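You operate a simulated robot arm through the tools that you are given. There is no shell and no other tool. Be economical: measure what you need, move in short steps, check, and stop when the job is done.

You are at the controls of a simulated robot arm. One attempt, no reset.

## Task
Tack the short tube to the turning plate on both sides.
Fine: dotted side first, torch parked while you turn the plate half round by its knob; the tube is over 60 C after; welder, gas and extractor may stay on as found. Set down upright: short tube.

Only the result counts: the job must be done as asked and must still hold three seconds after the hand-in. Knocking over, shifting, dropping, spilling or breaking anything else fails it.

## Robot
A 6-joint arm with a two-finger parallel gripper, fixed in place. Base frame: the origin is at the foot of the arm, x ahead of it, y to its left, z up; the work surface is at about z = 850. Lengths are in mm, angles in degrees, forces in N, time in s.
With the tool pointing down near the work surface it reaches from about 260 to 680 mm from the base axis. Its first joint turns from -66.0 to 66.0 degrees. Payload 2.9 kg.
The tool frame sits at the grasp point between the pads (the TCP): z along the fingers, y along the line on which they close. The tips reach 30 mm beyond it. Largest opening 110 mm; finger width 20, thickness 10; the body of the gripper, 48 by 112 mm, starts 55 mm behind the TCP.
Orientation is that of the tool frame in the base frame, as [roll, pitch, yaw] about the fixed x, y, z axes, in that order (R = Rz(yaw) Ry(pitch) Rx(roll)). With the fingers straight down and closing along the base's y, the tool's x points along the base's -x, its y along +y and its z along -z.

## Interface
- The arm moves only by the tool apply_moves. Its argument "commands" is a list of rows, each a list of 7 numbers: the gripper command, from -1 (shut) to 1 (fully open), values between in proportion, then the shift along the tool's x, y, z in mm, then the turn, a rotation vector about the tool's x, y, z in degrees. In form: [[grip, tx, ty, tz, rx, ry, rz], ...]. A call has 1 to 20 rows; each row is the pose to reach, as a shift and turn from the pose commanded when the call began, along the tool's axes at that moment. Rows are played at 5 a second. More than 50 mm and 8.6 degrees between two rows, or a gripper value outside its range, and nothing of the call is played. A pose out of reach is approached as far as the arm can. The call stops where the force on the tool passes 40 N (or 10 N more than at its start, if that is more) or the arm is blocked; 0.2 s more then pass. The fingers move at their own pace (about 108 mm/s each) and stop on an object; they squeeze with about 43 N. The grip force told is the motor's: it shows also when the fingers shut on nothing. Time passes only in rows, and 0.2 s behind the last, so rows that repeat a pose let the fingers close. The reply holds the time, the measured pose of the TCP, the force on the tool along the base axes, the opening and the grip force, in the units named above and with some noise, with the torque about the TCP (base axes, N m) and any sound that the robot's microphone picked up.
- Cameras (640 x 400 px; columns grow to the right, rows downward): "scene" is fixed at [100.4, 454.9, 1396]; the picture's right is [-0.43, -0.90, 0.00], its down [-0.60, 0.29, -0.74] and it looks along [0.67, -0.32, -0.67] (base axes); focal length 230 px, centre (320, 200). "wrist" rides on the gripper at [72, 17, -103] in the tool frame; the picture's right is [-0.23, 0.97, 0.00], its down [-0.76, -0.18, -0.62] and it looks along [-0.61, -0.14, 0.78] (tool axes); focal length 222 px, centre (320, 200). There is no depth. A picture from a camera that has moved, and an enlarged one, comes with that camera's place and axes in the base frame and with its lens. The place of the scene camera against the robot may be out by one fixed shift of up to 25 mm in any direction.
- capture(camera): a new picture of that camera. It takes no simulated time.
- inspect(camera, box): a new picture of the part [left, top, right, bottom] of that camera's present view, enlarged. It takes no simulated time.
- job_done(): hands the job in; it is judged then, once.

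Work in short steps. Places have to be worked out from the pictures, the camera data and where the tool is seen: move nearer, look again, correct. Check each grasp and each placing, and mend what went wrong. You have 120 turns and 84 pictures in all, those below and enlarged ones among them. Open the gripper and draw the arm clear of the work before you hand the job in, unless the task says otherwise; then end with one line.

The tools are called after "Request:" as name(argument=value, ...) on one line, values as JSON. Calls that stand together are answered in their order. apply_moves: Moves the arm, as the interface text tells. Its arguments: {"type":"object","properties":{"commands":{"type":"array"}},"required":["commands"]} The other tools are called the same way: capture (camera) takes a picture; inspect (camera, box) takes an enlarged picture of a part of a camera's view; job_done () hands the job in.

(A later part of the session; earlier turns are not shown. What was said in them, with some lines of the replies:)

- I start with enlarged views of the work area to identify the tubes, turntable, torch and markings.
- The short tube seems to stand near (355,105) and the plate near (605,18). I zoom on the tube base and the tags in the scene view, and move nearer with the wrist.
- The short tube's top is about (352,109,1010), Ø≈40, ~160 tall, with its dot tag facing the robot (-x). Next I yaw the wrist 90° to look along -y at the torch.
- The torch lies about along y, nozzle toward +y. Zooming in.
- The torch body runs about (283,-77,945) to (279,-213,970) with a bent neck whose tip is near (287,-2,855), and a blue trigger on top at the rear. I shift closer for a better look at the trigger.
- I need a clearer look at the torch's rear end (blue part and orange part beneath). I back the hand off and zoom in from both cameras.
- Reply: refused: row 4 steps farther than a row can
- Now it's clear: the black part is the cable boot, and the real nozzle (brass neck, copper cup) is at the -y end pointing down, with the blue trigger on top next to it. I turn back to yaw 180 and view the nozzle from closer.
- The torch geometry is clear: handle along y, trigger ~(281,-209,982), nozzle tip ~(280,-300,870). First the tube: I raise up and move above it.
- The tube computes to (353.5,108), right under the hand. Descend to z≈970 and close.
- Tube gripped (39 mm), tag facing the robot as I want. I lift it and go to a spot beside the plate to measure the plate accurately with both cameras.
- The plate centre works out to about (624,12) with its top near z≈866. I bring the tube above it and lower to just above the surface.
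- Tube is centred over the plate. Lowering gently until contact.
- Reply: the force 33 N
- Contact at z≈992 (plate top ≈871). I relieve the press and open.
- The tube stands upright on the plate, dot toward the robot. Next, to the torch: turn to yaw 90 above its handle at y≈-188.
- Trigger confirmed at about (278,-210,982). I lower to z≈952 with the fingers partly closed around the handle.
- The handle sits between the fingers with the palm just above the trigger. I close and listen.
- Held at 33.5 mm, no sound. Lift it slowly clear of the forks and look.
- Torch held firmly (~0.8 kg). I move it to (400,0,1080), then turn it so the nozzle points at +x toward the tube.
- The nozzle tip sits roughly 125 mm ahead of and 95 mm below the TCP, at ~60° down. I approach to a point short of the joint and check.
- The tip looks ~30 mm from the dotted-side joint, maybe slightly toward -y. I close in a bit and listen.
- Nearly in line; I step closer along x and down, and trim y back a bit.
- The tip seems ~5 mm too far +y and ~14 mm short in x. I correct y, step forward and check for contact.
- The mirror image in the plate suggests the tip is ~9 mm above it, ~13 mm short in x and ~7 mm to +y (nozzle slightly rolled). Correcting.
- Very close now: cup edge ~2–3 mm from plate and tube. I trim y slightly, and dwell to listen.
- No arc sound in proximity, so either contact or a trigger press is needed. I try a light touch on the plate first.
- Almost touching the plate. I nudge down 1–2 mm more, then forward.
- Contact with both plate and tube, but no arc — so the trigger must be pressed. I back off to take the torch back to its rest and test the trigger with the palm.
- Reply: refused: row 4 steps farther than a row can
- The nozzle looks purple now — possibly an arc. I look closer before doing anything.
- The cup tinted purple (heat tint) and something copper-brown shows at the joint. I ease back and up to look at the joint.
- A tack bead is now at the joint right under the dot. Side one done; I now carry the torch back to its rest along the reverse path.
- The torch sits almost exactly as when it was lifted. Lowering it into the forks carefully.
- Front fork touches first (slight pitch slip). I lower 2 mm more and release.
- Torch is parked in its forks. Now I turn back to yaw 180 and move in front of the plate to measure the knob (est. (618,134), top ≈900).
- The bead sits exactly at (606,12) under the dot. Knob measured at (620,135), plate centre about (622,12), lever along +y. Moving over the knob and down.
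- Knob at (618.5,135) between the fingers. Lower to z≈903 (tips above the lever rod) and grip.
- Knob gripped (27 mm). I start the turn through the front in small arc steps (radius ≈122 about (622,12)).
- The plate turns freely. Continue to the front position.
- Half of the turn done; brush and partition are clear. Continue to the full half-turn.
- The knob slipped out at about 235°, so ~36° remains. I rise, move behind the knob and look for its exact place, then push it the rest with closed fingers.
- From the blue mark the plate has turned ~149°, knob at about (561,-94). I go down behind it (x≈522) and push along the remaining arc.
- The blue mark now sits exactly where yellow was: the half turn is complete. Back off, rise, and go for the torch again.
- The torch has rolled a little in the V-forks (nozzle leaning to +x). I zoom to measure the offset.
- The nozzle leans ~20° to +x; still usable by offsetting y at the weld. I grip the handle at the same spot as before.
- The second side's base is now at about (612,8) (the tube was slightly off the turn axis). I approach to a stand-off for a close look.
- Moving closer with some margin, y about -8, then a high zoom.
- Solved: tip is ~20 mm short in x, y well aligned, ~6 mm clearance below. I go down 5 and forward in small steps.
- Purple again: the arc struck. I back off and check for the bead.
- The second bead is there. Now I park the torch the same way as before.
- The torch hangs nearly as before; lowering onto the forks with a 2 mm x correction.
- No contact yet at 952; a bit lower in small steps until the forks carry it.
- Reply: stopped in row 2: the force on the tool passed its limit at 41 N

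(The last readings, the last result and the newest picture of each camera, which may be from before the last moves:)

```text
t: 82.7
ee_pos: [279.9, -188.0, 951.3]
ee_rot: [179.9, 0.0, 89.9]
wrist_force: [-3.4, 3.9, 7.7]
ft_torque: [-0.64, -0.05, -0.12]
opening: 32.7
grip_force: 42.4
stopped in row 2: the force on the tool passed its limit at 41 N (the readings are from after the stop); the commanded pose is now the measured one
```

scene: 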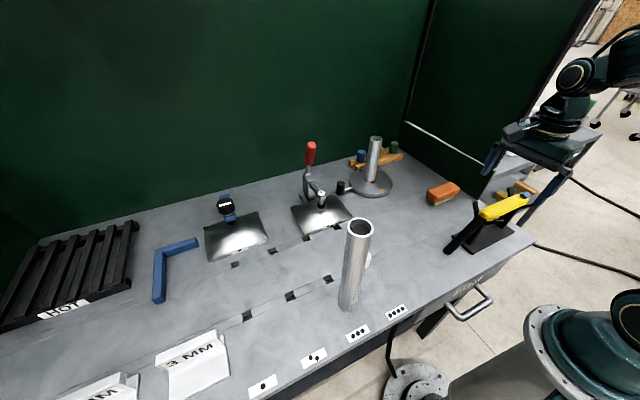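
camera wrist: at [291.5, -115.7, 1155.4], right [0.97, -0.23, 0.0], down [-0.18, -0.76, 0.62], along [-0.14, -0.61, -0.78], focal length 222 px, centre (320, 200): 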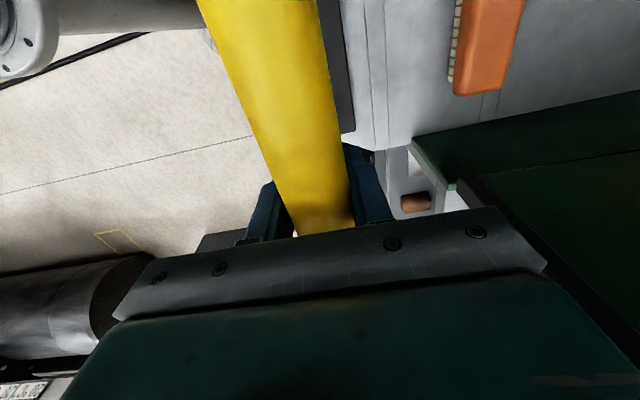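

The forks now carry it. Release and rise.

Request:
apply_moves(commands=[[-0.3, 0, 0, 0, 0, 0, 0], [0.1, 0, 0, 0, 0, 0, 0], [0.4, 0, 0, 0, 0, 0, 0], [0.4, 0, 0, 0, 0, 0, 0]])

Request:
apply_moves(commands=[[0.4, 0, 0, -30, 0, 0, 0], [0.4, 0, 0, -70, 0, 0, 0], [0.4, 0, 0, -110, 0, 0, 0], [1, 45, 0, -120, 0, 0, 0], [1, 90, 0, -120, 0, 0, 0], [1, 130, 20, -120, 0, 0, 0]])

Request:
capture(camera="wrist")

Request:
capture(camera="scene")

Request:
inspect(camera="scene", box=[320, 120, 448, 200])

```text
t: 83.7
ee_pos: [279.1, -189.7, 950.6]
ee_rot: [179.9, 0.0, 89.9]
wrist_force: [-0.3, -0.2, 0.0]
ft_torque: [-0.03, -0.02, 0.0]
opening: 77.1
grip_force: 0.0
```

```text
t: 85.1
ee_pos: [298.5, -58.8, 1070.3]
ee_rot: [179.8, 0.0, 89.9]
wrist_force: [0.7, -0.2, 0.1]
ft_torque: [0.02, -0.04, -0.01]
opening: 110.0
grip_force: 0.0
```

```text
11 pictures are left
camera wrist: at [314.9, 14.1, 1173.8], right [0.97, -0.23, 0.0], down [-0.18, -0.76, 0.62], along [-0.14, -0.61, -0.78], focal length 222 px, centre (320, 200)
```

wrist: 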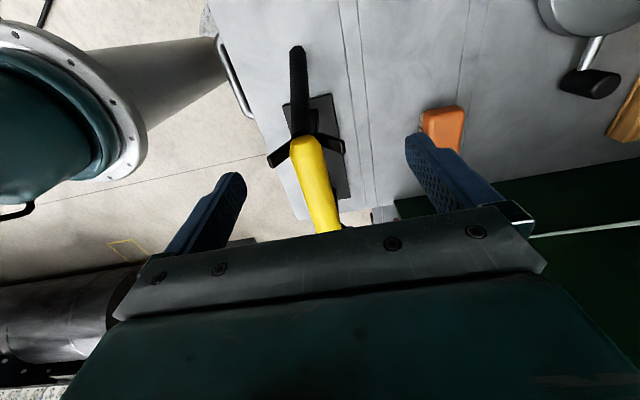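

```text
10 pictures are left
```

scene: 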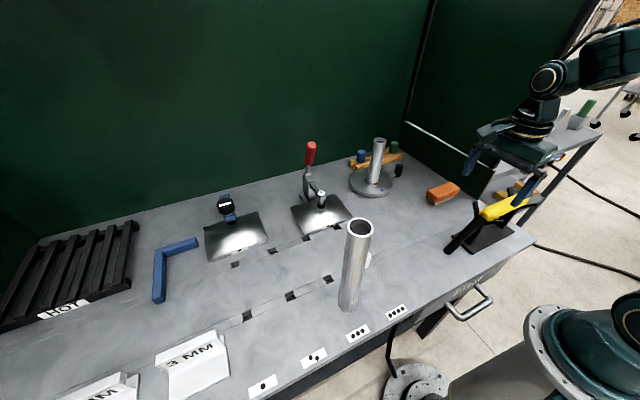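

```text
5.00 times, centred on (384, 160) of scene
camera zoom: at [100.4, 454.9, 1396.0], right [-0.43, -0.9, 0.0], down [-0.6, 0.29, -0.74], along [0.67, -0.32, -0.67], focal length 1148 px, centre (0, 400)
```

zoom: 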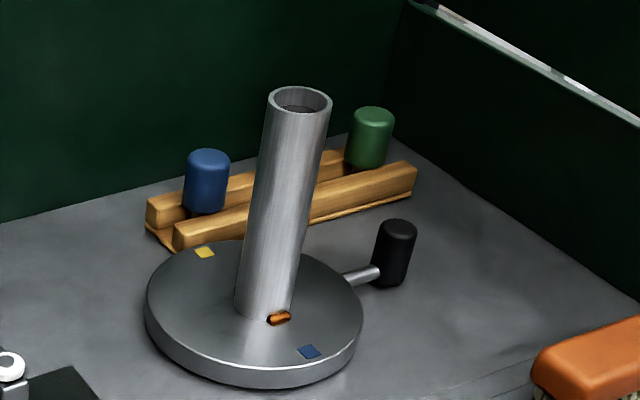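

Both beads are present, the tube stands upright on the plate, the torch is back on its forks, and the hand is open and clear of the work. Handing in.

Request:
job_done()

```text
The job is handed in.
```

The short tube is tacked to the turning plate on both sides, dotted side first, and stands upright. The torch is parked on its rest, and I handed the job in with the gripper open and clear.
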